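You operate a simulated robot arm through the tools that you are given. There is no shell and no other tool. Be economical: measure what you need, move in short steps, check, and stop when the job is done.

You are at the controls of a simulated robot arm. One attempt, no reset.

Task
Shut the freezer, silence its alarm and turn it down to MIN.
Fine: press the alarm key once with the lid shut; switch fast freeze off so that its blue lamp goes out.

Only the result counts: the job must be done as asked and must still hold three seconds after the hand-in. Knocking over, shifting, dropping, spilling or breaking anything else fails it. A push-on lid holds only when it is set on centred and level and pressed home; a screw cap is set on level and turned clockwise until tight.

Robot
A 7-joint arm with a two-finger gripper on a trunk, on a base that drives. Base frame: it is fixed to the floor where the robot stands at the start and does not move with it; the origin is under the middle of the robot, x ahead of it, y to its left, z up. Readings come in mm, degrees, newtons and seconds.
With the tool pointing down near the work surface it reaches from about 100 to 680 mm from the robot's upright axis, wherever it stands. Its first joint turns from -166.0 to 166.0 degrees. Places, roughly: alarm key [300, -100, 600]; fast key [300, 100, 600]; freezer dial [300, -200, 600]; freezer lid [600, 0, 900]; freezer power switch [300, 200, 700]; small freezer [500, 0, 400]. Payload 2.94 kg.
The tool frame sits at the grasp point between the pads (the TCP): z along the fingers, y along the line on which they close. The tips reach 30 mm beyond it. The gripper opens to 138 mm. The gripper's body begins 109 mm behind the TCP.
Orientation is that of the tool frame in the base frame, as a unit quaternion [w, x, y, z]. With the fingers straight down and closing along the base's y, the tool's x points along the base's -x, its y along +y and its z along -z.

Tools
- The arm moves only by the tool jog_arm. Its argument "rows" is one flat list of numbers, 6 for each row, row after row: the shift along the tool's x, y, z in mm, then the turn, a rotation vector about the tool's x, y, z in degrees. In form: [dx, dy, dz, wx, wy, wz, dx, dy, dz, wx, wy, wz, ...]. A call has 1 to 20 rows; each row is the pose to reach, as a shift and turn from the pose commanded when the call began, along the tool's axes at that moment. "claw" is the closure in counts, from 0 (fully open) to 255 (shut), set as the call begins (left out, the last holds). Each row takes 0.2 s and may step no farther than 50 mm and 8.6 degrees from the row before; otherwise, or with a gripper value out of range, the whole call is refused. A pose out of reach is approached as far as the arm can. The call stops where the force on the tool passes 90 N (or 10 N more than at its start, if that is more) or the arm is blocked; 0.2 s more then pass. The fingers move at their own pace and stop on an object; they squeeze with about 37 N. The grip force told is the motor's: it shows also when the fingers shut on nothing. Time passes only in rows, and 0.2 s behind the last, so rows that repeat a pose let the fingers close. The reply holds the time, the measured pose of the TCP, the force on the tool along the base axes, the opening and the grip force, in the units named above and with some noise, with the torque about the TCP (base axes, N m) and any sound that the robot's microphone picked up.
- Cameras (640 x 400 px; columns grow to the right, rows downward): "scene" is now at [-5.9, 134.3, 1566.2]; the picture's right is [-0.06, -1.00, 0.00], its down [-0.76, 0.05, -0.65] and it looks along [0.64, -0.04, -0.76] (base axes); focal length 226 px, centre (320, 200). "wrist" rides on the gripper at [71, 19, -146] in the tool frame; the picture's right is [-0.26, 0.96, 0.00], its down [-0.85, -0.23, -0.48] and it looks along [-0.46, -0.12, 0.88] (tool axes); focal length 280 px, centre (320, 200). There is no depth. A picture from a camera that has moved, and an enlarged one, comes with that camera's place and axes in the base frame and with its lens. The place of the scene camera against the robot may be out by one fixed shift of up to 12 mm in any direction.
- camera(camera): a new picture of that camera. The clock stands still meanwhile.
- move_column(by): slides the trunk up (or, below 0, down) by that many mm; the arm and the scene camera ride with it, the base frame stays. It gives what a move gives, with no picture.
- steer(legs): drives the robot by 1 to 6 legs, each [ahead, left, turn to the left] in mm, mm and degrees, along the robot's own axes; the way and the turn of a leg run together, so that a leg with both is an arc; at most 1500 mm and 180 degrees a leg. The arm and the cameras ride along, it lands a little off, and it stops where it bumps. It gives what a move gives.
- head_to(pan, tilt): turns the head with the scene camera to pan (to the left, within 86 degrees either way) and tilt (down, from -29 to 69), counted from straight ahead of the robot. It gives what a move gives.
- close_up(camera, box): a new picture of the part [left, top, right, bottom] of that camera's present view, enlarged. The clock stands still meanwhile.
- finish_job(): hands the job in; it is judged then, once.

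Go step by step. Nothing tells you exact positions but the pictures and the camera data: compare them with the known pose of the tool, close in by small moves and look again before you grip or let go. The budget is 120 turns and 90 pictures, counting those below and the enlarged ones. Unless the task says otherwise, let go and move clear before handing in, and close with one line.

The tools are called as name(argument=value, ...) on one line, values as JSON. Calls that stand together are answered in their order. jog_arm: Moves the arm, as the interface text tells. Its arguments: {"type":"object","properties":{"rows":{"type":"array","items":{"type":"number"}},"claw":{"type":"number"}},"required":["rows"]} The other tools are called the same way: move_column (by) slides the trunk up or down; steer (legs) drives the base; head_to (pan, tilt) turns the head that bears the scene camera; camera (camera) takes a picture; close_up (camera, box) takes an enlarged picture of a part of a camera's view; finish_job () hands the job in.

At the start:

```text
time_s: 0.0
eef_pos: [415.8, 76.1, 1346.9]
ee_rot: [0.0, 0.0, 1.0, 0.0]
wrist_force: [0.7, -0.4, 0.1]
wrist_torque: [0.01, 0.01, 0.02]
finger_gap: 138.2
grip_force: 0.1
trunk travel left (down, up): [-425.0, 29.0]
robot x, y, heading: [1.0, 2.5, 0.0]
head pan, tilt: [-3.5, 49.8]
```

scene: 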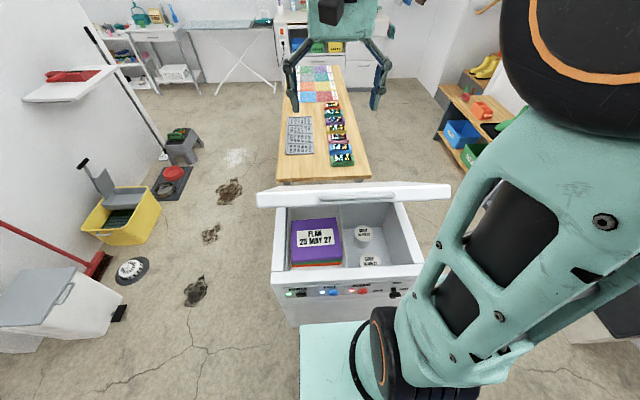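
wrist: 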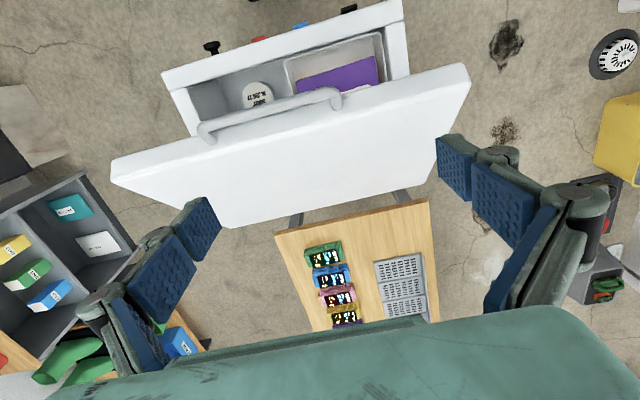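

The chest freezer stands ahead of the robot with its lid raised, and the controls are on the front panel. I'll enlarge the panel and the lid first.

close_up(camera="scene", box=[260, 260, 430, 330])

close_up(camera="scene", box=[240, 170, 460, 310])

```text
3.76 times, centred on (345, 295) of scene
camera zoom: at [-5.9, 134.3, 1566.2], right [-0.06, -1.0, 0.0], down [-0.76, 0.05, -0.65], along [0.64, -0.04, -0.76], focal length 851 px, centre (226, -158)
```

zoom: 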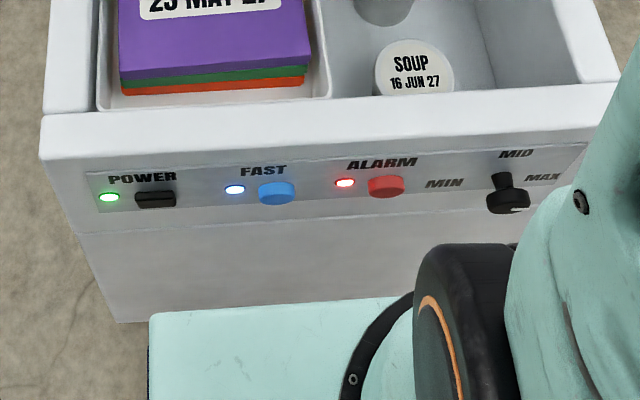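

```text
2.86 times, centred on (350, 240) of scene
camera zoom: at [-5.9, 134.3, 1566.2], right [-0.06, -1.0, 0.0], down [-0.76, 0.05, -0.65], along [0.64, -0.04, -0.76], focal length 646 px, centre (234, 86)
```

zoom: 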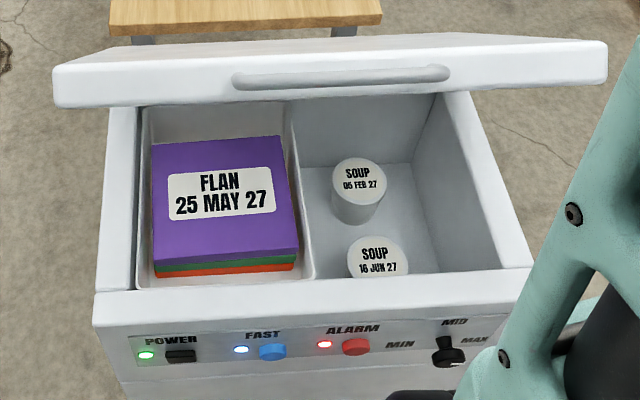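

The lid's handle works out at about (405, 15, 1090), with the hinge to the back and the front rim near x≈306. I'll check that nothing sticks up above the rim before closing it.

close_up(camera="wrist", box=[100, 0, 480, 230])

steer(legs=[[-200, 0, 0]])

head_to(pan=-3, tilt=50)

camera(camera="scene")

```text
1.68 times, centred on (290, 115) of wrist
camera zoom: at [346.0, 95.9, 1492.8], right [0.26, 0.96, 0.0], down [0.85, -0.23, 0.48], along [0.46, -0.12, -0.88], focal length 472 px, centre (370, 343)
```

zoom: 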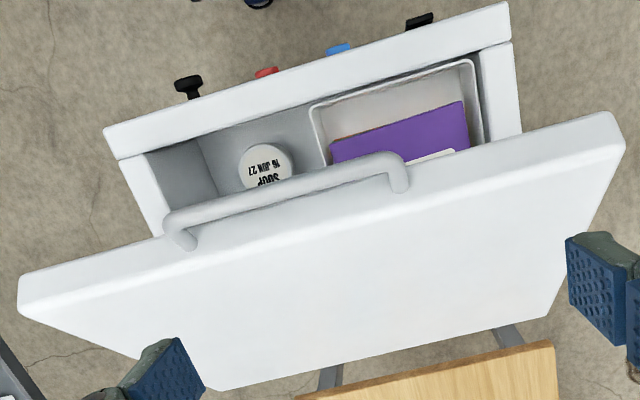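

```text
time_s: 1.6
eef_pos: [217.5, 73.1, 1347.9]
ee_rot: [0.0, 0.003, 1.0, 0.0]
wrist_force: [0.2, 0.1, 0.1]
wrist_torque: [-0.03, -0.06, 0.0]
finger_gap: 137.8
grip_force: 0.2
trunk travel left (down, up): [-425.0, 29.0]
robot x, y, heading: [-198.8, 2.0, -0.4]
head pan, tilt: [-3.5, 49.8]
```

```text
time_s: 2.2
eef_pos: [218.9, 73.2, 1347.4]
ee_rot: [-0.001, 0.004, 1.0, 0.0]
wrist_force: [0.0, 0.0, 0.2]
wrist_torque: [0.03, 0.0, 0.01]
finger_gap: 137.9
grip_force: 0.0
trunk travel left (down, up): [-425.0, 29.0]
robot x, y, heading: [-200.3, 0.2, -0.1]
head pan, tilt: [-3.0, 50.0]
```

```text
84 pictures are left
camera scene: at [-202.9, 135.8, 1565.9], right [-0.06, -1.0, 0.0], down [-0.76, 0.05, -0.64], along [0.64, -0.04, -0.77], focal length 226 px, centre (320, 200)
```

scene: 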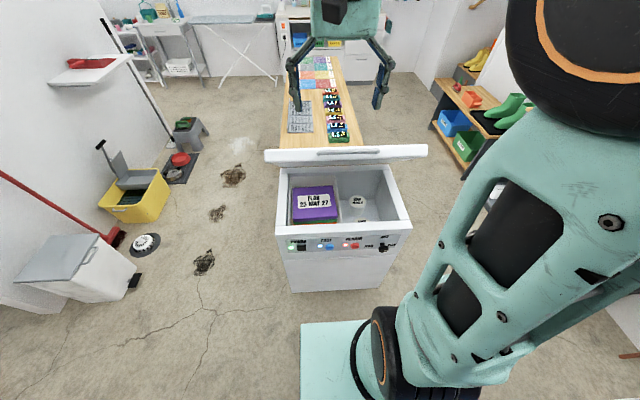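

The contents look to be below the rim. Next I'll get the panel geometry from this second viewpoint.

close_up(camera="scene", box=[255, 140, 435, 300])

close_up(camera="scene", box=[275, 215, 415, 295])

```text
2.50 times, centred on (345, 220) of scene
camera zoom: at [-202.9, 135.8, 1565.9], right [-0.06, -1.0, 0.0], down [-0.76, 0.05, -0.64], along [0.64, -0.04, -0.77], focal length 565 px, centre (258, 150)
```

zoom: 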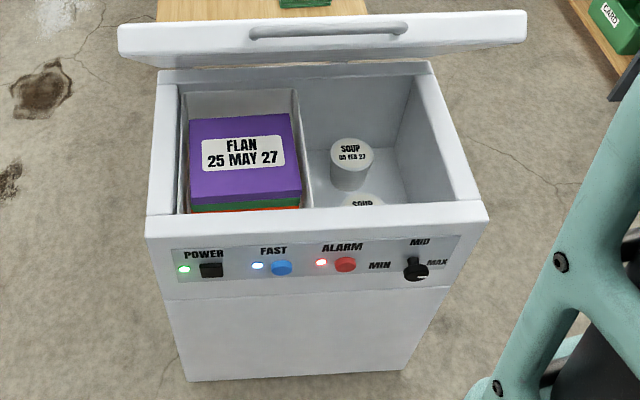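

```text
4.57 times, centred on (345, 255) of scene
camera zoom: at [-202.9, 135.8, 1565.9], right [-0.06, -1.0, 0.0], down [-0.76, 0.05, -0.64], along [0.64, -0.04, -0.77], focal length 1034 px, centre (206, -51)
```

zoom: 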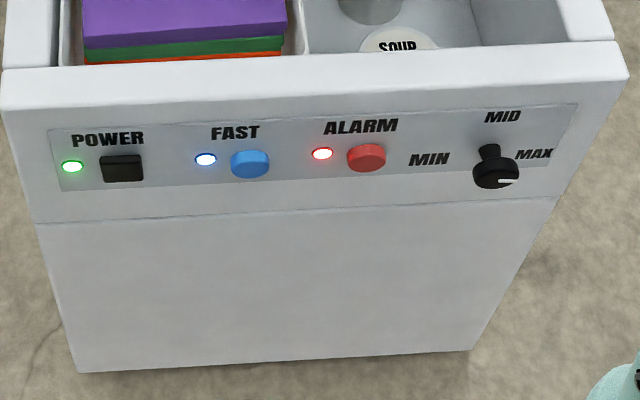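

From the views, the front face is at x≈307 and the rim top at z≈800. The keys sit around z≈640 (fast y≈60, alarm y≈-55, dial y≈-180), and the dial mark points to MAX. I'll close the fingers, lower the trunk a bit and move over the lid to push it down.

move_column(by=-150)

jog_arm(rows=[-45, -15, 0, 0, 0, 0, -90, -30, 0, 0, 0, 0, -135, -45, 0, 0, 0, 0, -175, -60, 0, 0, 0, 0, -212, -73, 0, 0, 0, 0], claw=255)

camera(camera="scene")

camera(camera="wrist")

```text
time_s: 4.0
eef_pos: [218.9, 72.1, 1197.5]
ee_rot: [0.001, 0.003, 1.0, 0.0]
wrist_force: [0.0, 0.6, -0.4]
wrist_torque: [0.0, 0.0, 0.01]
finger_gap: 138.0
grip_force: 0.1
trunk travel left (down, up): [-275.0, 179.0]
robot x, y, heading: [-198.1, 1.0, -0.3]
head pan, tilt: [-3.0, 50.0]
```

```text
time_s: 5.2
eef_pos: [409.7, 7.5, 1197.7]
ee_rot: [0.002, 0.003, 1.0, -0.001]
wrist_force: [-0.6, -0.3, 0.8]
wrist_torque: [0.0, -0.11, 0.0]
finger_gap: 0.1
grip_force: 28.0
out of reach, approached as far as the arm can: row 5
trunk travel left (down, up): [-275.0, 179.0]
robot x, y, heading: [-196.7, 1.4, -0.2]
head pan, tilt: [-3.0, 50.0]
```

```text
81 pictures are left
camera scene: at [-204.9, 135.9, 1415.9], right [-0.06, -1.0, 0.0], down [-0.76, 0.05, -0.64], along [0.64, -0.04, -0.77], focal length 226 px, centre (320, 200)
```

scene: 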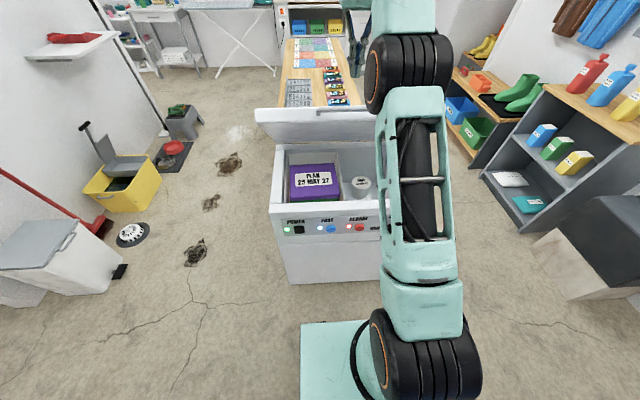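

```text
80 pictures are left
camera wrist: at [339.0, 28.2, 1342.8], right [0.27, 0.96, 0.0], down [0.84, -0.24, 0.48], along [0.46, -0.13, -0.88], focal length 280 px, centre (320, 200)
```

wrist: 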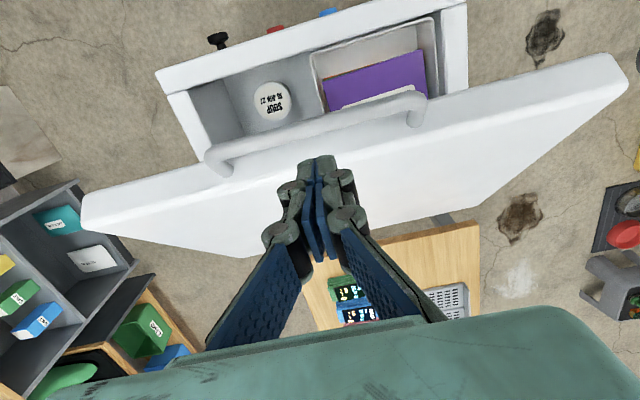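

The fingertips are right above the lid's front edge and the arm is at its reach limit there. I'll drive ahead 70 mm and then lower until contact.

steer(legs=[[70, 0, 0]])

jog_arm(rows=[0, 0, 30, 0, 0, 0, 0, 0, 60, 0, 0, 0, 0, 0, 90, 0, 0, 0, 0, 0, 120, 0, 0, 0])

camera(camera="scene")

```text
time_s: 6.2
eef_pos: [481.5, 6.0, 1196.8]
ee_rot: [0.002, 0.003, 1.0, 0.0]
wrist_force: [0.3, 0.0, -0.1]
wrist_torque: [0.01, 0.01, 0.01]
finger_gap: 0.0
grip_force: 28.8
trunk travel left (down, up): [-275.0, 179.0]
robot x, y, heading: [-126.7, 0.0, -0.6]
head pan, tilt: [-3.0, 50.0]
```

```text
time_s: 7.2
eef_pos: [482.0, 7.3, 1079.4]
ee_rot: [0.002, 0.005, 1.0, -0.001]
wrist_force: [-0.1, 0.3, -0.4]
wrist_torque: [-0.01, -0.04, -0.03]
finger_gap: 0.0
grip_force: 28.2
trunk travel left (down, up): [-275.0, 179.0]
robot x, y, heading: [-128.5, 2.7, -0.4]
head pan, tilt: [-3.0, 50.0]
```

```text
79 pictures are left
camera scene: at [-133.0, 135.3, 1415.9], right [-0.06, -1.0, 0.0], down [-0.76, 0.05, -0.64], along [0.64, -0.04, -0.77], focal length 226 px, centre (320, 200)
```

scene: 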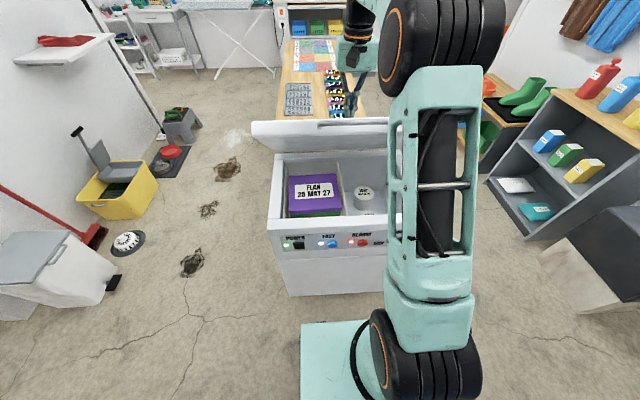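

The fingers are above the lid with no contact yet, so I'll keep going down in small steps.

jog_arm(rows=[0, 0, 15, 0, 0, 0, 0, 0, 30, 0, 0, 0, 0, 0, 45, 0, 0, 0, 0, 0, 60, 0, 0, 0, 0, 0, 75, 0, 0, 0, 0, 0, 90, 0, 0, 0])

camera(camera="wrist")

```text
time_s: 8.6
eef_pos: [479.3, 6.6, 984.1]
ee_rot: [0.002, 0.003, 1.0, 0.0]
wrist_force: [-0.5, 0.5, 2.4]
wrist_torque: [0.0, 0.03, -0.01]
finger_gap: 5.9
grip_force: 28.4
trunk travel left (down, up): [-275.0, 179.0]
robot x, y, heading: [-126.3, -2.2, -0.4]
head pan, tilt: [-3.0, 50.0]
```

```text
78 pictures are left
camera wrist: at [410.5, 27.6, 1129.8], right [0.27, 0.96, 0.0], down [0.85, -0.24, 0.48], along [0.46, -0.13, -0.88], focal length 280 px, centre (320, 200)
```

wrist: 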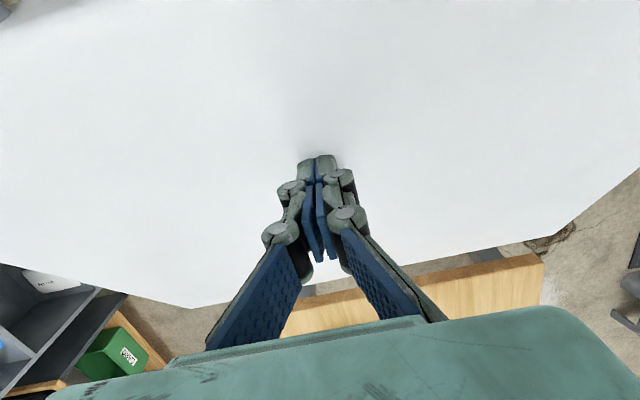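

The tips are on the lid with light force. I'll go on pressing down until it seats.

jog_arm(rows=[0, 0, 15, 0, 0, 0, 0, 0, 30, 0, 0, 0, 0, 0, 45, 0, 0, 0, 0, 0, 60, 0, 0, 0, 0, 0, 75, 0, 0, 0, 0, 0, 90, 0, 0, 0])

camera(camera="scene")

```text
time_s: 10.0
eef_pos: [483.3, 6.7, 894.6]
ee_rot: [0.002, 0.003, 1.0, 0.0]
wrist_force: [0.9, 0.5, -0.2]
wrist_torque: [0.01, 0.0, 0.01]
finger_gap: 0.2
grip_force: 28.3
trunk travel left (down, up): [-275.0, 179.0]
robot x, y, heading: [-130.1, -0.4, -0.2]
head pan, tilt: [-3.0, 50.0]
```

```text
77 pictures are left
camera scene: at [-133.1, 135.3, 1415.8], right [-0.06, -1.0, 0.0], down [-0.76, 0.05, -0.64], along [0.64, -0.04, -0.77], focal length 226 px, centre (320, 200)
```

scene: 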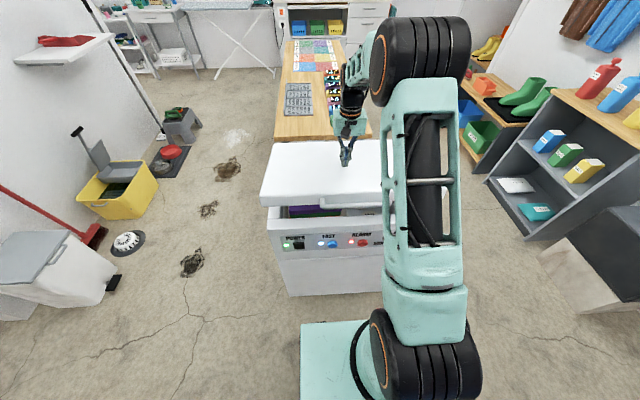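

jog_arm(rows=[0, 0, 12, 0, 0, 0, 0, 0, 24, 0, 0, 0, 0, 0, 36, 0, 0, 0, 0, 0, 48, 0, 0, 0, 0, 0, 60, 0, 0, 0])

camera(camera="scene")

```text
time_s: 11.2
eef_pos: [482.1, 6.4, 835.9]
ee_rot: [0.003, 0.003, 1.0, 0.0]
wrist_force: [-1.8, 0.0, 4.0]
wrist_torque: [-0.01, 0.12, -0.03]
finger_gap: 6.0
grip_force: 27.7
trunk travel left (down, up): [-275.0, 179.0]
robot x, y, heading: [-127.4, -1.1, -0.4]
head pan, tilt: [-3.0, 50.0]
```

```text
76 pictures are left
camera scene: at [-134.0, 135.2, 1415.9], right [-0.06, -1.0, 0.0], down [-0.76, 0.05, -0.64], along [0.64, -0.04, -0.77], focal length 226 px, centre (320, 200)
```

scene: 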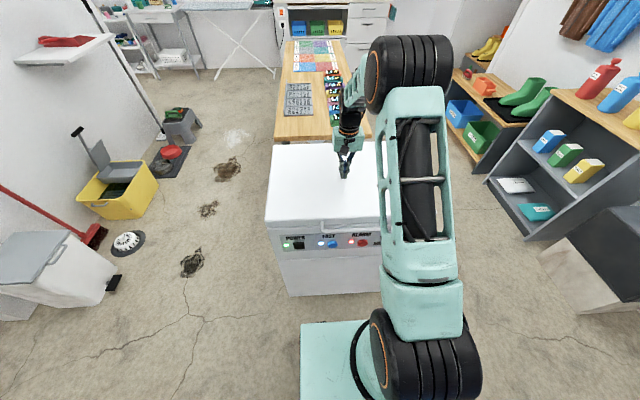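

The lid is nearly flat now. I'll press on in small steps until the force rises.

jog_arm(rows=[0, 0, 6, 0, 0, 0, 0, 0, 12, 0, 0, 0, 0, 0, 18, 0, 0, 0, 0, 0, 24, 0, 0, 0, 0, 0, 30, 0, 0, 0, 0, 0, 36, 0, 0, 0])

close_up(camera="scene", box=[255, 130, 435, 300])

```text
time_s: 12.1
eef_pos: [484.2, 5.6, 836.6]
ee_rot: [0.016, 0.003, 1.0, 0.0]
wrist_force: [-17.3, -1.1, 44.6]
wrist_torque: [-0.01, 0.94, -0.02]
finger_gap: 6.1
grip_force: 28.4
trunk travel left (down, up): [-275.0, 179.0]
robot x, y, heading: [-126.3, 0.2, -0.5]
head pan, tilt: [-3.0, 50.0]
stopped in row 4: the force on the tool passed its limit at 95 N (the readings are from after the stop); the commanded pose is now the measured one
```

```text
2.35 times, centred on (345, 215) of scene
camera zoom: at [-141.1, 135.2, 1415.6], right [-0.06, -1.0, 0.0], down [-0.76, 0.05, -0.65], along [0.65, -0.04, -0.76], focal length 532 px, centre (261, 165)
```

zoom: 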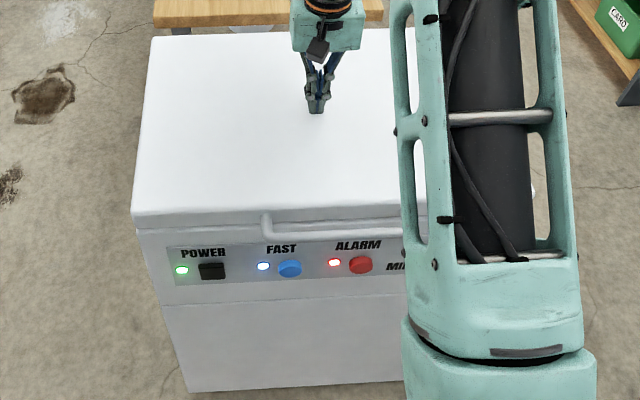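

The lid is shut: the force passed 95 N and it looks flat. I'll lift off, back away and turn the tool to point forward.

jog_arm(rows=[0, 0, -40, 0, 0, 0, 0, 0, -80, 0, 0, 0, 0, 0, -120, 0, 0, 0, 0, 0, -160, 0, 0, 0, 0, 0, -200, 0, 0, 0])

steer(legs=[[-250, 0, 0]])

jog_arm(rows=[0, 0, 0, 0, -8.5, 0, 0, 0, 0, 0, -17, 0, 0, 0, 0, 0, -25.5, 0, 0, 0, 0, 0, -34, 0, 0, 0, 0, 0, -42.5, 0, 0, 0, 0, 0, -51, 0, 0, 0, 0, 0, -59.5, 0, 0, 0, 0, 0, -68, 0, 0, 0, 0, 0, -76.5, 0, 0, 0, 0, 0, -85, 0, 0, 0, 0, 0, -91.5, 0])

camera(camera="scene")

```text
time_s: 13.3
eef_pos: [486.4, 5.9, 1032.3]
ee_rot: [0.01, 0.003, 1.0, 0.0]
wrist_force: [0.5, -1.0, 0.6]
wrist_torque: [0.02, -0.01, 0.0]
finger_gap: 0.0
grip_force: 28.6
trunk travel left (down, up): [-275.0, 179.0]
robot x, y, heading: [-130.1, 0.2, -0.6]
head pan, tilt: [-3.0, 50.0]
```

```text
time_s: 15.1
eef_pos: [234.0, 5.7, 1031.9]
ee_rot: [0.01, 0.006, 1.0, 0.0]
wrist_force: [0.3, 0.3, -0.4]
wrist_torque: [0.01, -0.03, -0.01]
finger_gap: 0.0
grip_force: 27.8
trunk travel left (down, up): [-275.0, 179.0]
robot x, y, heading: [-381.5, -1.1, -0.6]
head pan, tilt: [-3.0, 50.0]
```

```text
time_s: 17.5
eef_pos: [234.2, 3.5, 1031.5]
ee_rot: [0.723, 0.005, 0.69, -0.005]
wrist_force: [-0.3, -0.7, 0.5]
wrist_torque: [-0.02, 0.04, -0.01]
finger_gap: 0.4
grip_force: 28.1
trunk travel left (down, up): [-275.0, 179.0]
robot x, y, heading: [-381.9, 3.3, -0.8]
head pan, tilt: [-3.0, 50.0]
```

```text
74 pictures are left
camera scene: at [-385.3, 137.7, 1415.9], right [-0.06, -1.0, 0.0], down [-0.76, 0.05, -0.64], along [0.64, -0.04, -0.77], focal length 226 px, centre (320, 200)
```

scene: 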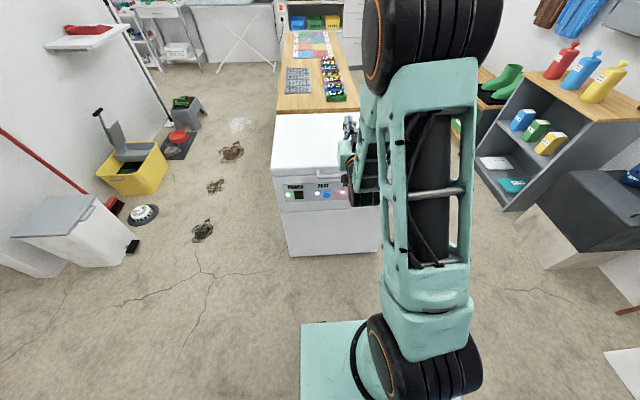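

The tool points nearly forward. I'll level it, pull back and lower the trunk to panel height.

jog_arm(rows=[0, 0, -40, 0, 2.7, 0, 0, 0, -80, 0, 2.7, 0])

move_column(by=-270)

camera(camera="wrist")

camera(camera="scene")

```text
time_s: 18.1
eef_pos: [188.8, 5.4, 1027.3]
ee_rot: [0.707, 0.004, 0.707, -0.004]
wrist_force: [0.1, 0.6, -0.2]
wrist_torque: [0.01, 0.02, -0.01]
finger_gap: 0.3
grip_force: 28.4
out of reach, approached as far as the arm can: row 2
trunk travel left (down, up): [-275.0, 179.0]
robot x, y, heading: [-383.3, 3.7, -0.7]
head pan, tilt: [-3.0, 50.0]
```

```text
time_s: 20.9
eef_pos: [190.2, 5.2, 757.9]
ee_rot: [0.706, 0.004, 0.708, -0.004]
wrist_force: [1.0, -0.1, 0.0]
wrist_torque: [0.01, 0.0, 0.0]
finger_gap: 0.0
grip_force: 28.5
trunk travel left (down, up): [-5.0, 449.0]
robot x, y, heading: [-383.0, 2.5, -0.6]
head pan, tilt: [-3.0, 50.0]
```

```text
73 pictures are left
camera wrist: at [44.1, 28.0, 686.3], right [0.01, 0.96, 0.26], down [-0.48, -0.22, 0.85], along [0.88, -0.14, 0.46], focal length 280 px, centre (320, 200)
```

wrist: 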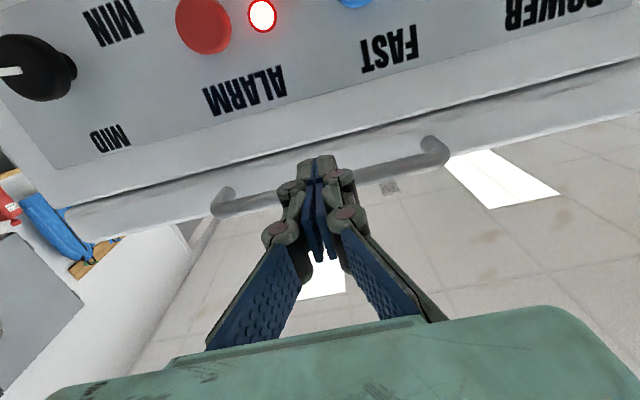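

```text
72 pictures are left
camera scene: at [-385.4, 137.7, 1145.9], right [-0.06, -1.0, 0.0], down [-0.76, 0.05, -0.64], along [0.64, -0.04, -0.77], focal length 226 px, centre (320, 200)
```

scene: 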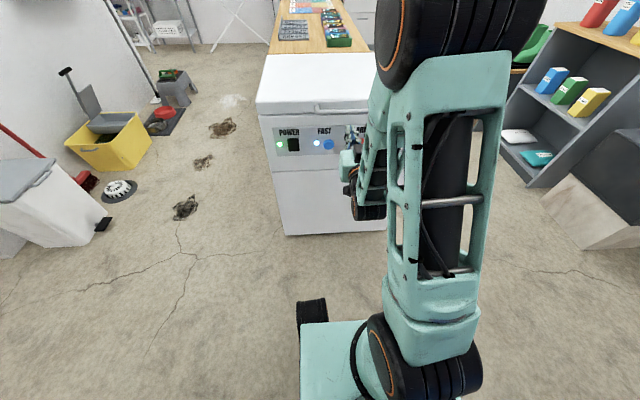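

The view from below puts the alarm key at about (293, -56, 648), the fast key at (293, 57, 648) and the dial face at about (270, -182, 644). I'll go in front of the alarm key.

jog_arm(rows=[28, -15, 0, 0, 0, 0, 55, -30, 0, 0, 0, 0, 82, -45, 0, 0, 0, 0, 110, -61, 0, 0, 0, 0])

camera(camera="wrist")

```text
time_s: 21.9
eef_pos: [187.4, -56.1, 646.3]
ee_rot: [0.707, 0.005, 0.707, -0.004]
wrist_force: [0.4, -0.1, -0.4]
wrist_torque: [0.02, 0.03, -0.02]
finger_gap: 0.3
grip_force: 28.1
trunk travel left (down, up): [-5.0, 449.0]
robot x, y, heading: [-382.3, 6.9, -0.8]
head pan, tilt: [-3.0, 50.0]
```

```text
71 pictures are left
camera wrist: at [43.3, -33.7, 575.4], right [0.01, 0.96, 0.26], down [-0.48, -0.22, 0.85], along [0.88, -0.14, 0.46], focal length 280 px, centre (320, 200)
```

wrist: 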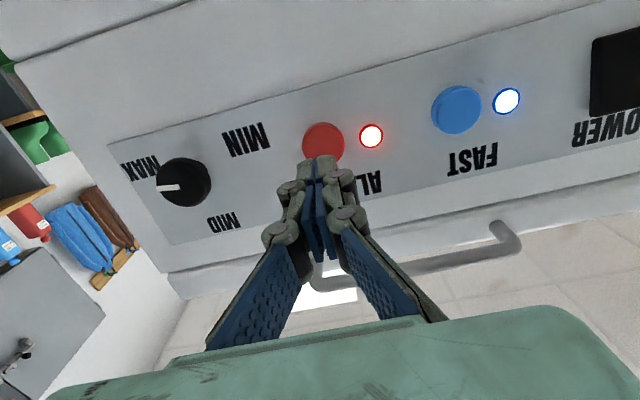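

The fingers are lined up with the alarm key. I'll approach and press gently.

jog_arm(rows=[-1, 0, 30, 0, 0, 0, -1, 0, 55, 0, 0, 0, -1, 0, 62, 0, 0, 0, -1, 0, 66, 0, 0, 0, -1, 0, 70, 0, 0, 0])

close_up(camera="wrist", box=[160, 0, 480, 200])

```text
time_s: 23.1
eef_pos: [258.8, -56.2, 648.9]
ee_rot: [0.706, 0.005, 0.708, -0.005]
wrist_force: [-4.8, 0.8, 1.2]
wrist_torque: [0.0, -0.04, 0.07]
finger_gap: 6.2
grip_force: 28.5
trunk travel left (down, up): [-5.0, 449.0]
robot x, y, heading: [-380.8, 1.7, -0.7]
head pan, tilt: [-3.0, 50.0]
heard: click
```

```text
2.00 times, centred on (320, 100) of wrist
camera zoom: at [113.1, -33.2, 576.6], right [0.01, 0.96, 0.26], down [-0.48, -0.23, 0.85], along [0.88, -0.14, 0.46], focal length 561 px, centre (320, 400)
```

zoom: 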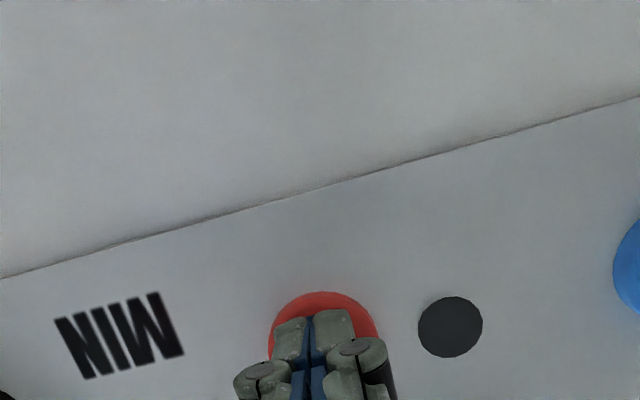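

A click was heard and the red lamp is out. Next I'll retract, shift over and press the fast key once.

jog_arm(rows=[0, 0, -20, 0, 0, 0, 0, 0, -45, 0, 0, 0, 0, 40, -45, 0, 0, 0, -1, 80, -45, 0, 0, 0, -1, 117, -45, 0, 0, 0, -1, 117, -45, 0, 0, 0])

jog_arm(rows=[0, 0, 25, 0, 0, 0, 0, 0, 35, 0, 0, 0, 0, 0, 40, 0, 0, 0, 0, 0, 44, 0, 0, 0])

camera(camera="wrist")

```text
time_s: 24.5
eef_pos: [211.4, 58.7, 651.3]
ee_rot: [0.706, 0.004, 0.708, -0.005]
wrist_force: [-0.5, 0.2, 0.7]
wrist_torque: [0.02, -0.04, -0.03]
finger_gap: 0.1
grip_force: 28.9
trunk travel left (down, up): [-5.0, 449.0]
robot x, y, heading: [-386.0, 0.1, -0.6]
head pan, tilt: [-3.0, 50.0]
```

```text
time_s: 25.5
eef_pos: [256.0, 59.8, 650.0]
ee_rot: [0.707, 0.005, 0.708, -0.005]
wrist_force: [-2.7, -0.2, 1.0]
wrist_torque: [-0.01, -0.02, 0.01]
finger_gap: 6.0
grip_force: 28.8
trunk travel left (down, up): [-5.0, 449.0]
robot x, y, heading: [-378.1, -1.4, -0.7]
head pan, tilt: [-3.0, 50.0]
heard: click
```

```text
69 pictures are left
camera wrist: at [112.0, 82.2, 578.0], right [0.01, 0.96, 0.26], down [-0.48, -0.22, 0.85], along [0.88, -0.14, 0.46], focal length 280 px, centre (320, 200)
```

wrist: 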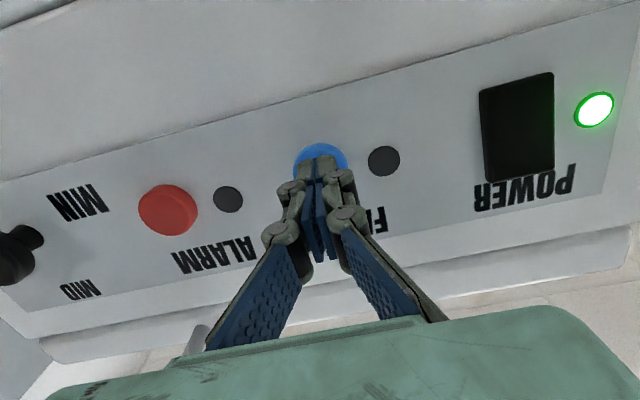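

Both lamps are out. Now I'll retract, open the fingers partway and go in front of the dial.

jog_arm(rows=[0, 0, -30, 0, 0, 0, 0, 0, -66, 0, 0, 0, 1, -48, -66, 0, 0, 0, 1, -96, -66, 0, 0, 0, 1, -144, -66, 0, 0, 0, 1, -192, -66, 0, 0, 0, 1, -240, -66, 0, 0, 0, 1, -240, -66, 0, 0, 0], claw=110)

camera(camera="wrist")

```text
time_s: 27.3
eef_pos: [189.2, -178.4, 649.6]
ee_rot: [0.706, 0.005, 0.708, -0.004]
wrist_force: [-0.1, -0.8, -0.9]
wrist_torque: [-0.03, -0.02, 0.02]
finger_gap: 78.5
grip_force: 0.1
trunk travel left (down, up): [-5.0, 449.0]
robot x, y, heading: [-380.3, -1.3, -0.7]
head pan, tilt: [-3.0, 50.0]
```

```text
68 pictures are left
camera wrist: at [44.3, -156.4, 577.8], right [0.01, 0.96, 0.26], down [-0.48, -0.23, 0.85], along [0.88, -0.14, 0.46], focal length 280 px, centre (320, 200)
```

wrist: 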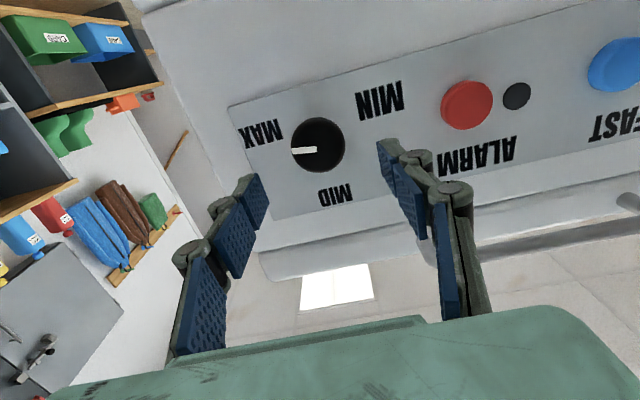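

The dial is centred near (y -181, z 648) with its mark at MAX. I'll pre-rotate the gripper clockwise by 60°, then look again before advancing.

jog_arm(rows=[0, -1, 0, 0, 0, 8.5, 0, -2, 0, 0, 0, 17, 1, -2.5, 0, 0, 0, 25.5, 1, -2.5, 0, 0, 0, 34, 1, -2.5, 0, 0, 0, 42.5, 1, -2.5, 0, 0, 0, 51, 1, -2.5, 0, 0, 0, 59.5, 1, -2.5, 0, 0, 0, 59.5])

camera(camera="wrist")

```text
time_s: 29.1
eef_pos: [189.6, -181.8, 647.0]
ee_rot: [0.615, 0.355, 0.612, 0.348]
wrist_force: [-0.5, -1.3, 0.4]
wrist_torque: [0.01, 0.02, 0.03]
finger_gap: 78.6
grip_force: 0.0
trunk travel left (down, up): [-5.0, 449.0]
robot x, y, heading: [-381.1, 2.2, -0.7]
head pan, tilt: [-3.0, 50.0]
```

```text
67 pictures are left
camera wrist: at [45.9, -106.8, 627.9], right [0.0, 0.26, 0.96], down [-0.49, -0.84, 0.23], along [0.87, -0.47, 0.12], focal length 280 px, centre (320, 200)
```

wrist: 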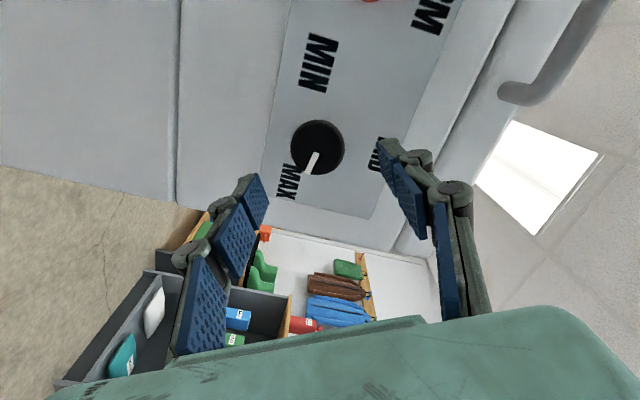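

The dial is centred between the fingers, so I'll advance and close on it.

jog_arm(rows=[0, 0, 30, 0, 0, 0, 0, 0, 55, 0, 0, 0, 0, 0, 66, 0, 0, 0, 0, 0, 75, 0, 0, 0, 0, 0, 75, 0, 0, 0])

jog_arm(rows=[0, 0, 0, 0, 0, 0, 0, 0, 0, 0, 0, 0, 0, 0, 0, 0, 0, 0], claw=200)

camera(camera="wrist")

```text
time_s: 30.3
eef_pos: [264.8, -182.6, 648.5]
ee_rot: [0.616, 0.355, 0.612, 0.347]
wrist_force: [-5.9, 0.4, 0.5]
wrist_torque: [0.05, -0.22, 0.21]
finger_gap: 80.1
grip_force: 0.3
trunk travel left (down, up): [-5.0, 449.0]
robot x, y, heading: [-383.3, 5.9, -0.6]
head pan, tilt: [-3.0, 50.0]
```

```text
time_s: 31.1
eef_pos: [261.1, -181.6, 648.7]
ee_rot: [0.616, 0.354, 0.612, 0.347]
wrist_force: [-53.9, 7.0, 7.5]
wrist_torque: [0.08, -1.58, 1.29]
finger_gap: 48.2
grip_force: 29.3
trunk travel left (down, up): [-5.0, 449.0]
robot x, y, heading: [-380.6, 4.0, -0.7]
head pan, tilt: [-3.0, 50.0]
```

```text
66 pictures are left
camera wrist: at [117.9, -107.2, 629.2], right [0.0, 0.26, 0.96], down [-0.49, -0.84, 0.23], along [0.87, -0.47, 0.13], focal length 280 px, centre (320, 200)
```

wrist: 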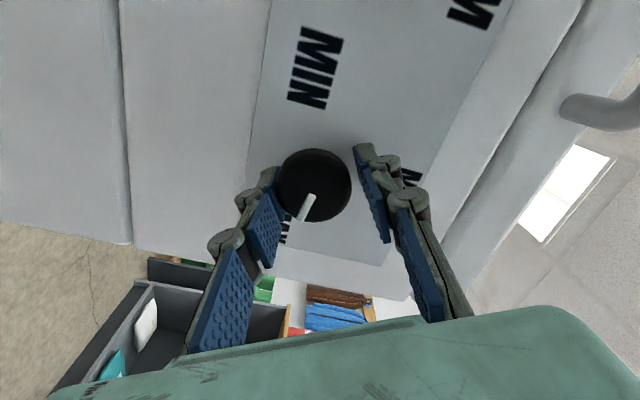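

The tips are pressing the panel as they close. I'll open slightly, back off 12 mm and close again.

jog_arm(rows=[0, 0, -8, 0, 0, 0, 0, 0, -13, 0, 0, 0, 0, 0, -13, 0, 0, 0], claw=130)

jog_arm(rows=[0, 0, 0, 0, 0, 0, 0, 0, 0, 0, 0, 0, 0, 0, 0, 0, 0, 0], claw=200)

camera(camera="wrist")

```text
time_s: 31.9
eef_pos: [250.2, -182.4, 646.6]
ee_rot: [0.616, 0.355, 0.612, 0.347]
wrist_force: [-0.3, -0.1, 0.4]
wrist_torque: [-0.01, 0.02, -0.03]
finger_gap: 67.8
grip_force: 0.1
trunk travel left (down, up): [-5.0, 449.0]
robot x, y, heading: [-382.2, 4.8, -0.7]
head pan, tilt: [-3.0, 50.0]
```

```text
time_s: 32.7
eef_pos: [250.6, -182.8, 646.6]
ee_rot: [0.615, 0.355, 0.612, 0.347]
wrist_force: [2.9, -2.4, -2.2]
wrist_torque: [-0.03, 0.06, -0.09]
finger_gap: 42.4
grip_force: 45.2
trunk travel left (down, up): [-5.0, 449.0]
robot x, y, heading: [-378.8, 1.3, -0.6]
head pan, tilt: [-3.0, 50.0]
```

```text
65 pictures are left
camera wrist: at [107.0, -108.4, 626.9], right [0.01, 0.26, 0.96], down [-0.49, -0.84, 0.23], along [0.87, -0.47, 0.12], focal length 280 px, centre (320, 200)
```

wrist: 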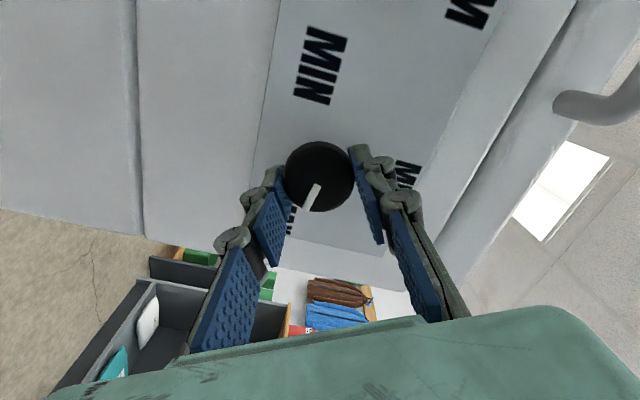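

The dial is gripped at a 42 mm opening with small side forces. I'll turn counter-clockwise 60° and check.

jog_arm(rows=[0, 0, 0, 0, 0, -7, 0, 0, 0, 0, 0, -14, 0, 0, 0, 0, 0, -21, 0, 0, 0, 0, 0, -28, 0, 0, 0, 0, 0, -35, 0, 0, 0, 0, 0, -42, 0, 0, 0, 0, 0, -49, 0, 0, 0, 0, 0, -56, 0, 0, 0, 0, 0, -60])

camera(camera="wrist")

```text
time_s: 34.7
eef_pos: [250.3, -181.1, 647.3]
ee_rot: [0.707, 0.0, 0.707, -0.007]
wrist_force: [-3.9, 5.1, -0.1]
wrist_torque: [0.03, -0.67, 0.15]
finger_gap: 42.4
grip_force: 44.7
trunk travel left (down, up): [-5.0, 449.0]
robot x, y, heading: [-382.8, 1.7, -0.7]
head pan, tilt: [-3.0, 50.0]
```

```text
64 pictures are left
camera wrist: at [106.4, -158.8, 576.5], right [0.01, 0.97, 0.25], down [-0.48, -0.22, 0.85], along [0.88, -0.13, 0.46], focal length 280 px, centre (320, 200)
```

wrist: 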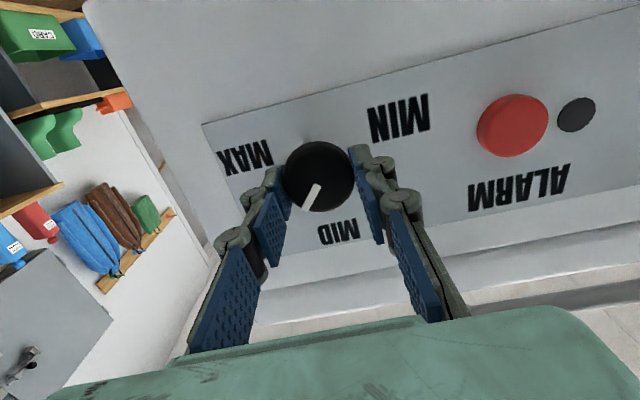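

The dial turns with the fingers. I'll continue another 77° counter-clockwise.

jog_arm(rows=[0, 0, 0, 0, 0, -7, 0, 0, 0, 0, 0, -14, 0, 0, 0, 0, 0, -21, 0, 0, 0, 0, 0, -28, 0, 0, 0, 0, 0, -35, 0, 0, 0, 0, 0, -42, 0, 0, 0, 0, 0, -49, 0, 0, 0, 0, 0, -56, 0, 0, 0, 0, 0, -63, 0, 0, 0, 0, 0, -70, 0, 0, 0, 0, 0, -77])

camera(camera="wrist")

```text
time_s: 37.1
eef_pos: [251.9, -177.7, 646.1]
ee_rot: [0.549, -0.443, 0.553, -0.442]
wrist_force: [-14.6, 23.9, -9.8]
wrist_torque: [0.07, 0.12, 0.7]
finger_gap: 42.4
grip_force: 45.1
trunk travel left (down, up): [-5.0, 449.0]
robot x, y, heading: [-382.9, -2.3, -0.6]
head pan, tilt: [-3.0, 50.0]
```

```text
63 pictures are left
camera wrist: at [106.4, -240.8, 611.9], right [0.0, 0.46, -0.89], down [-0.47, 0.78, 0.41], along [0.88, 0.42, 0.22], focal length 280 px, centre (320, 200)
```

wrist: 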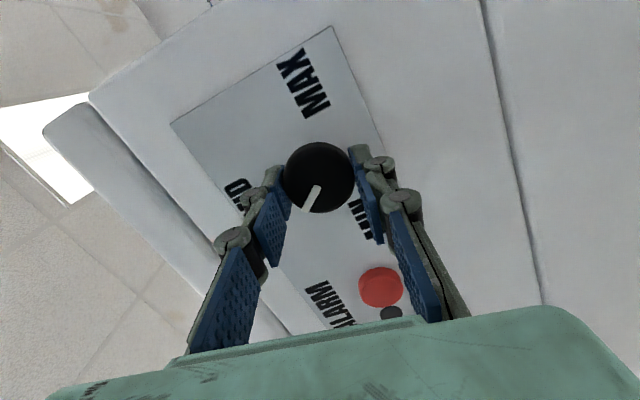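

The mark is now about 40° past MID, and side load is building up. I'll release, rotate back 120° and regrip.

jog_arm(rows=[0, 0, 0, 0, 0, 0, 0, 0, 0, 0, 0, 0, 0, 0, 0, 0, 0, 8, 0, 0, 0, 0, 0, 16, 0, 0, 0, 0, 0, 24, 0, 0, 0, 0, 0, 32, 0, 0, 0, 0, 0, 40, 0, 0, 0, 0, 0, 48, 0, 0, 0, 0, 0, 56, 0, 0, 0, 0, 0, 64, 0, 0, 0, 0, 0, 72, 0, 0, 0, 0, 0, 80, 0, 0, 0, 0, 0, 88, 0, 0, 0, 0, 0, 96, 0, 0, 0, 0, 0, 104, 0, 0, 0, 0, 0, 104], claw=130)

camera(camera="wrist")

```text
time_s: 40.5
eef_pos: [251.1, -181.4, 647.2]
ee_rot: [0.689, 0.167, 0.687, 0.159]
wrist_force: [-0.2, -0.6, -0.7]
wrist_torque: [-0.03, -0.01, 0.02]
finger_gap: 67.6
grip_force: 0.1
trunk travel left (down, up): [-5.0, 449.0]
robot x, y, heading: [-380.1, 3.9, -0.6]
head pan, tilt: [-3.0, 50.0]
```

```text
62 pictures are left
camera wrist: at [107.3, -129.3, 592.1], right [0.01, 0.75, 0.67], down [-0.48, -0.58, 0.66], along [0.88, -0.33, 0.35], focal length 280 px, centre (320, 200)
```

wrist: 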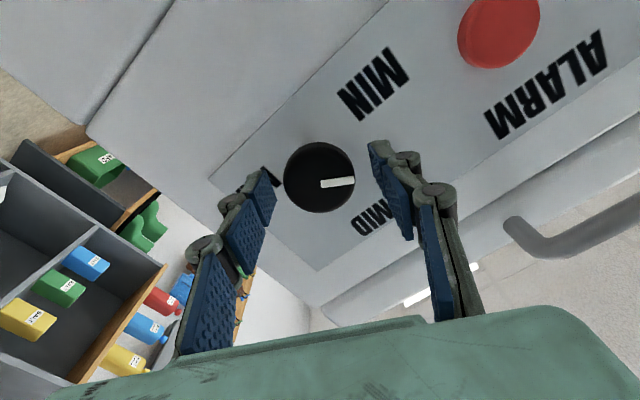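

The mark points about 40° above horizontal on the MIN side. I'll regrip and turn a further 50°.

jog_arm(rows=[0, 0, 0, 0, 0, 0, 0, 0, 0, 0, 0, 0, 0, 0, 0, 0, 0, 0, 0, 0, 0, 0, 0, -7, 0, 0, 0, 0, 0, -14, 0, 0, 0, 0, 0, -21, 0, 0, 0, 0, 0, -28, 0, 0, 0, 0, 0, -35, 0, 0, 0, 0, 0, -42, 0, 0, 0, 0, 0, -50], claw=200)

camera(camera="wrist")

```text
time_s: 42.7
eef_pos: [250.9, -179.1, 647.2]
ee_rot: [0.691, -0.142, 0.693, -0.148]
wrist_force: [3.3, 12.9, 0.1]
wrist_torque: [0.89, 0.06, 0.23]
finger_gap: 42.2
grip_force: 44.7
trunk travel left (down, up): [-5.0, 449.0]
robot x, y, heading: [-389.0, 0.9, -0.8]
head pan, tilt: [-3.0, 50.0]
```

```text
61 pictures are left
camera wrist: at [106.6, -186.9, 574.9], right [0.01, 0.99, -0.15], down [-0.47, 0.13, 0.87], along [0.88, 0.06, 0.47], focal length 280 px, centre (320, 200)
```

wrist: 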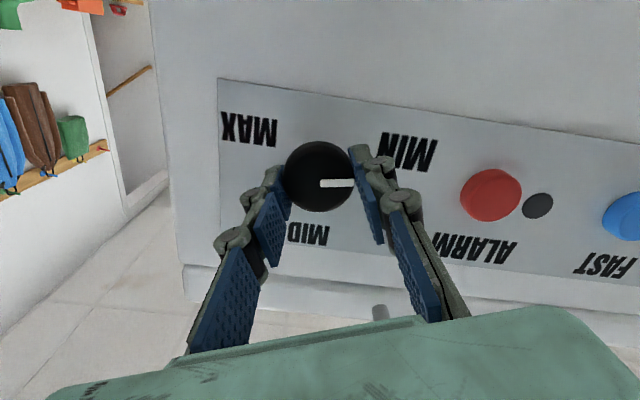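

The torque about the dial axis has risen to 0.9 N m, so this is probably the end stop at MIN. I'll push a few more degrees to confirm.

jog_arm(rows=[0, 0, 0, 0, 0, -3, 0, 0, 0, 0, 0, -6, 0, 0, 0, 0, 0, -9])

camera(camera="wrist")

```text
time_s: 43.5
eef_pos: [252.9, -179.2, 646.7]
ee_rot: [0.677, -0.195, 0.68, -0.203]
wrist_force: [-5.1, 15.9, -2.4]
wrist_torque: [0.51, 0.06, 0.26]
finger_gap: 42.5
grip_force: 45.0
trunk travel left (down, up): [-5.0, 449.0]
robot x, y, heading: [-383.2, 3.5, -0.6]
head pan, tilt: [-3.0, 50.0]
```

```text
60 pictures are left
camera wrist: at [106.6, -199.0, 575.6], right [0.01, 0.95, -0.3], down [-0.47, 0.27, 0.84], along [0.88, 0.13, 0.45], focal length 280 px, centre (320, 200)
```

wrist: 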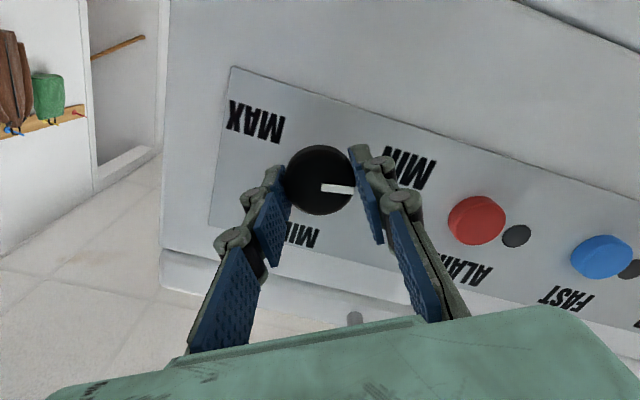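

The dial slipped in the fingers, so it is at its stop. I'll release, retract and look.

jog_arm(rows=[0, 0, 0, 0, 0, 0, 0, 0, 0, 0, 0, 0, 0, 0, -25, 0, 0, 0, 0, 0, -50, 0, 0, 0], claw=110)

camera(camera="wrist")

```text
time_s: 44.5
eef_pos: [201.9, -181.7, 644.4]
ee_rot: [0.677, -0.194, 0.68, -0.202]
wrist_force: [0.8, 0.7, -0.6]
wrist_torque: [-0.02, -0.03, -0.04]
finger_gap: 78.7
grip_force: 0.2
trunk travel left (down, up): [-5.0, 449.0]
robot x, y, heading: [-380.6, 6.4, -0.6]
head pan, tilt: [-3.0, 50.0]
```

```text
59 pictures are left
camera wrist: at [56.3, -199.6, 574.4], right [0.01, 0.95, -0.3], down [-0.47, 0.27, 0.84], along [0.88, 0.13, 0.45], focal length 280 px, centre (320, 200)
```

wrist: 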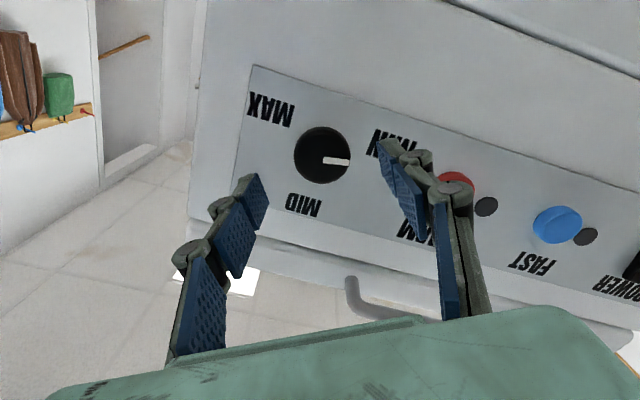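

The dial mark now points at MIN. I'll drive back and check the lid and lamps once more.

steer(legs=[[-150, 0, 0]])

camera(camera="wrist")

camera(camera="scene")

```text
time_s: 45.8
eef_pos: [54.9, -178.6, 644.8]
ee_rot: [0.677, -0.195, 0.68, -0.201]
wrist_force: [0.1, -0.2, 0.3]
wrist_torque: [-0.03, 0.01, -0.02]
finger_gap: 78.5
grip_force: 0.0
trunk travel left (down, up): [-5.0, 449.0]
robot x, y, heading: [-529.6, 0.8, -0.7]
head pan, tilt: [-3.0, 50.0]
```

```text
58 pictures are left
camera wrist: at [-90.9, -197.1, 574.1], right [0.01, 0.95, -0.3], down [-0.47, 0.27, 0.84], along [0.88, 0.13, 0.45], focal length 280 px, centre (320, 200)
```

wrist: 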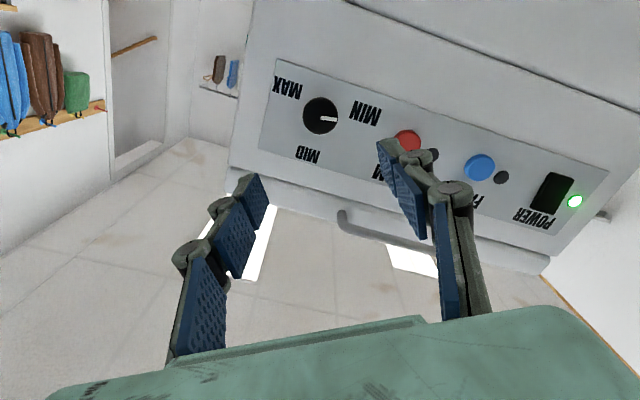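

```text
57 pictures are left
camera scene: at [-533.0, 139.4, 1145.9], right [-0.06, -1.0, 0.0], down [-0.76, 0.05, -0.64], along [0.64, -0.04, -0.77], focal length 226 px, centre (320, 200)
```

scene: 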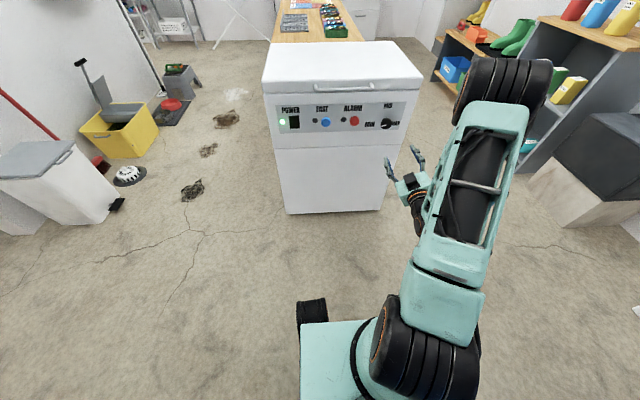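

close_up(camera="scene", box=[250, 40, 430, 150])

```text
3.56 times, centred on (340, 95) of scene
camera zoom: at [-533.0, 139.4, 1145.9], right [-0.06, -1.0, 0.0], down [-0.76, 0.05, -0.64], along [0.64, -0.04, -0.77], focal length 804 px, centre (249, 573)
```

zoom: 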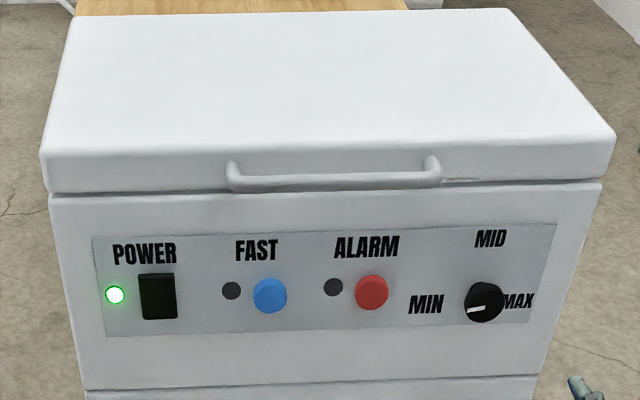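

The lid is shut, the fast and alarm lamps are out, the power lamp is on, the dial points at MIN and the arm is clear. I'm handing in.

finish_job()

```text
The job is handed in.
```

The freezer is shut, its alarm silenced with one key press, fast freeze switched off, and the dial turned down to MIN.
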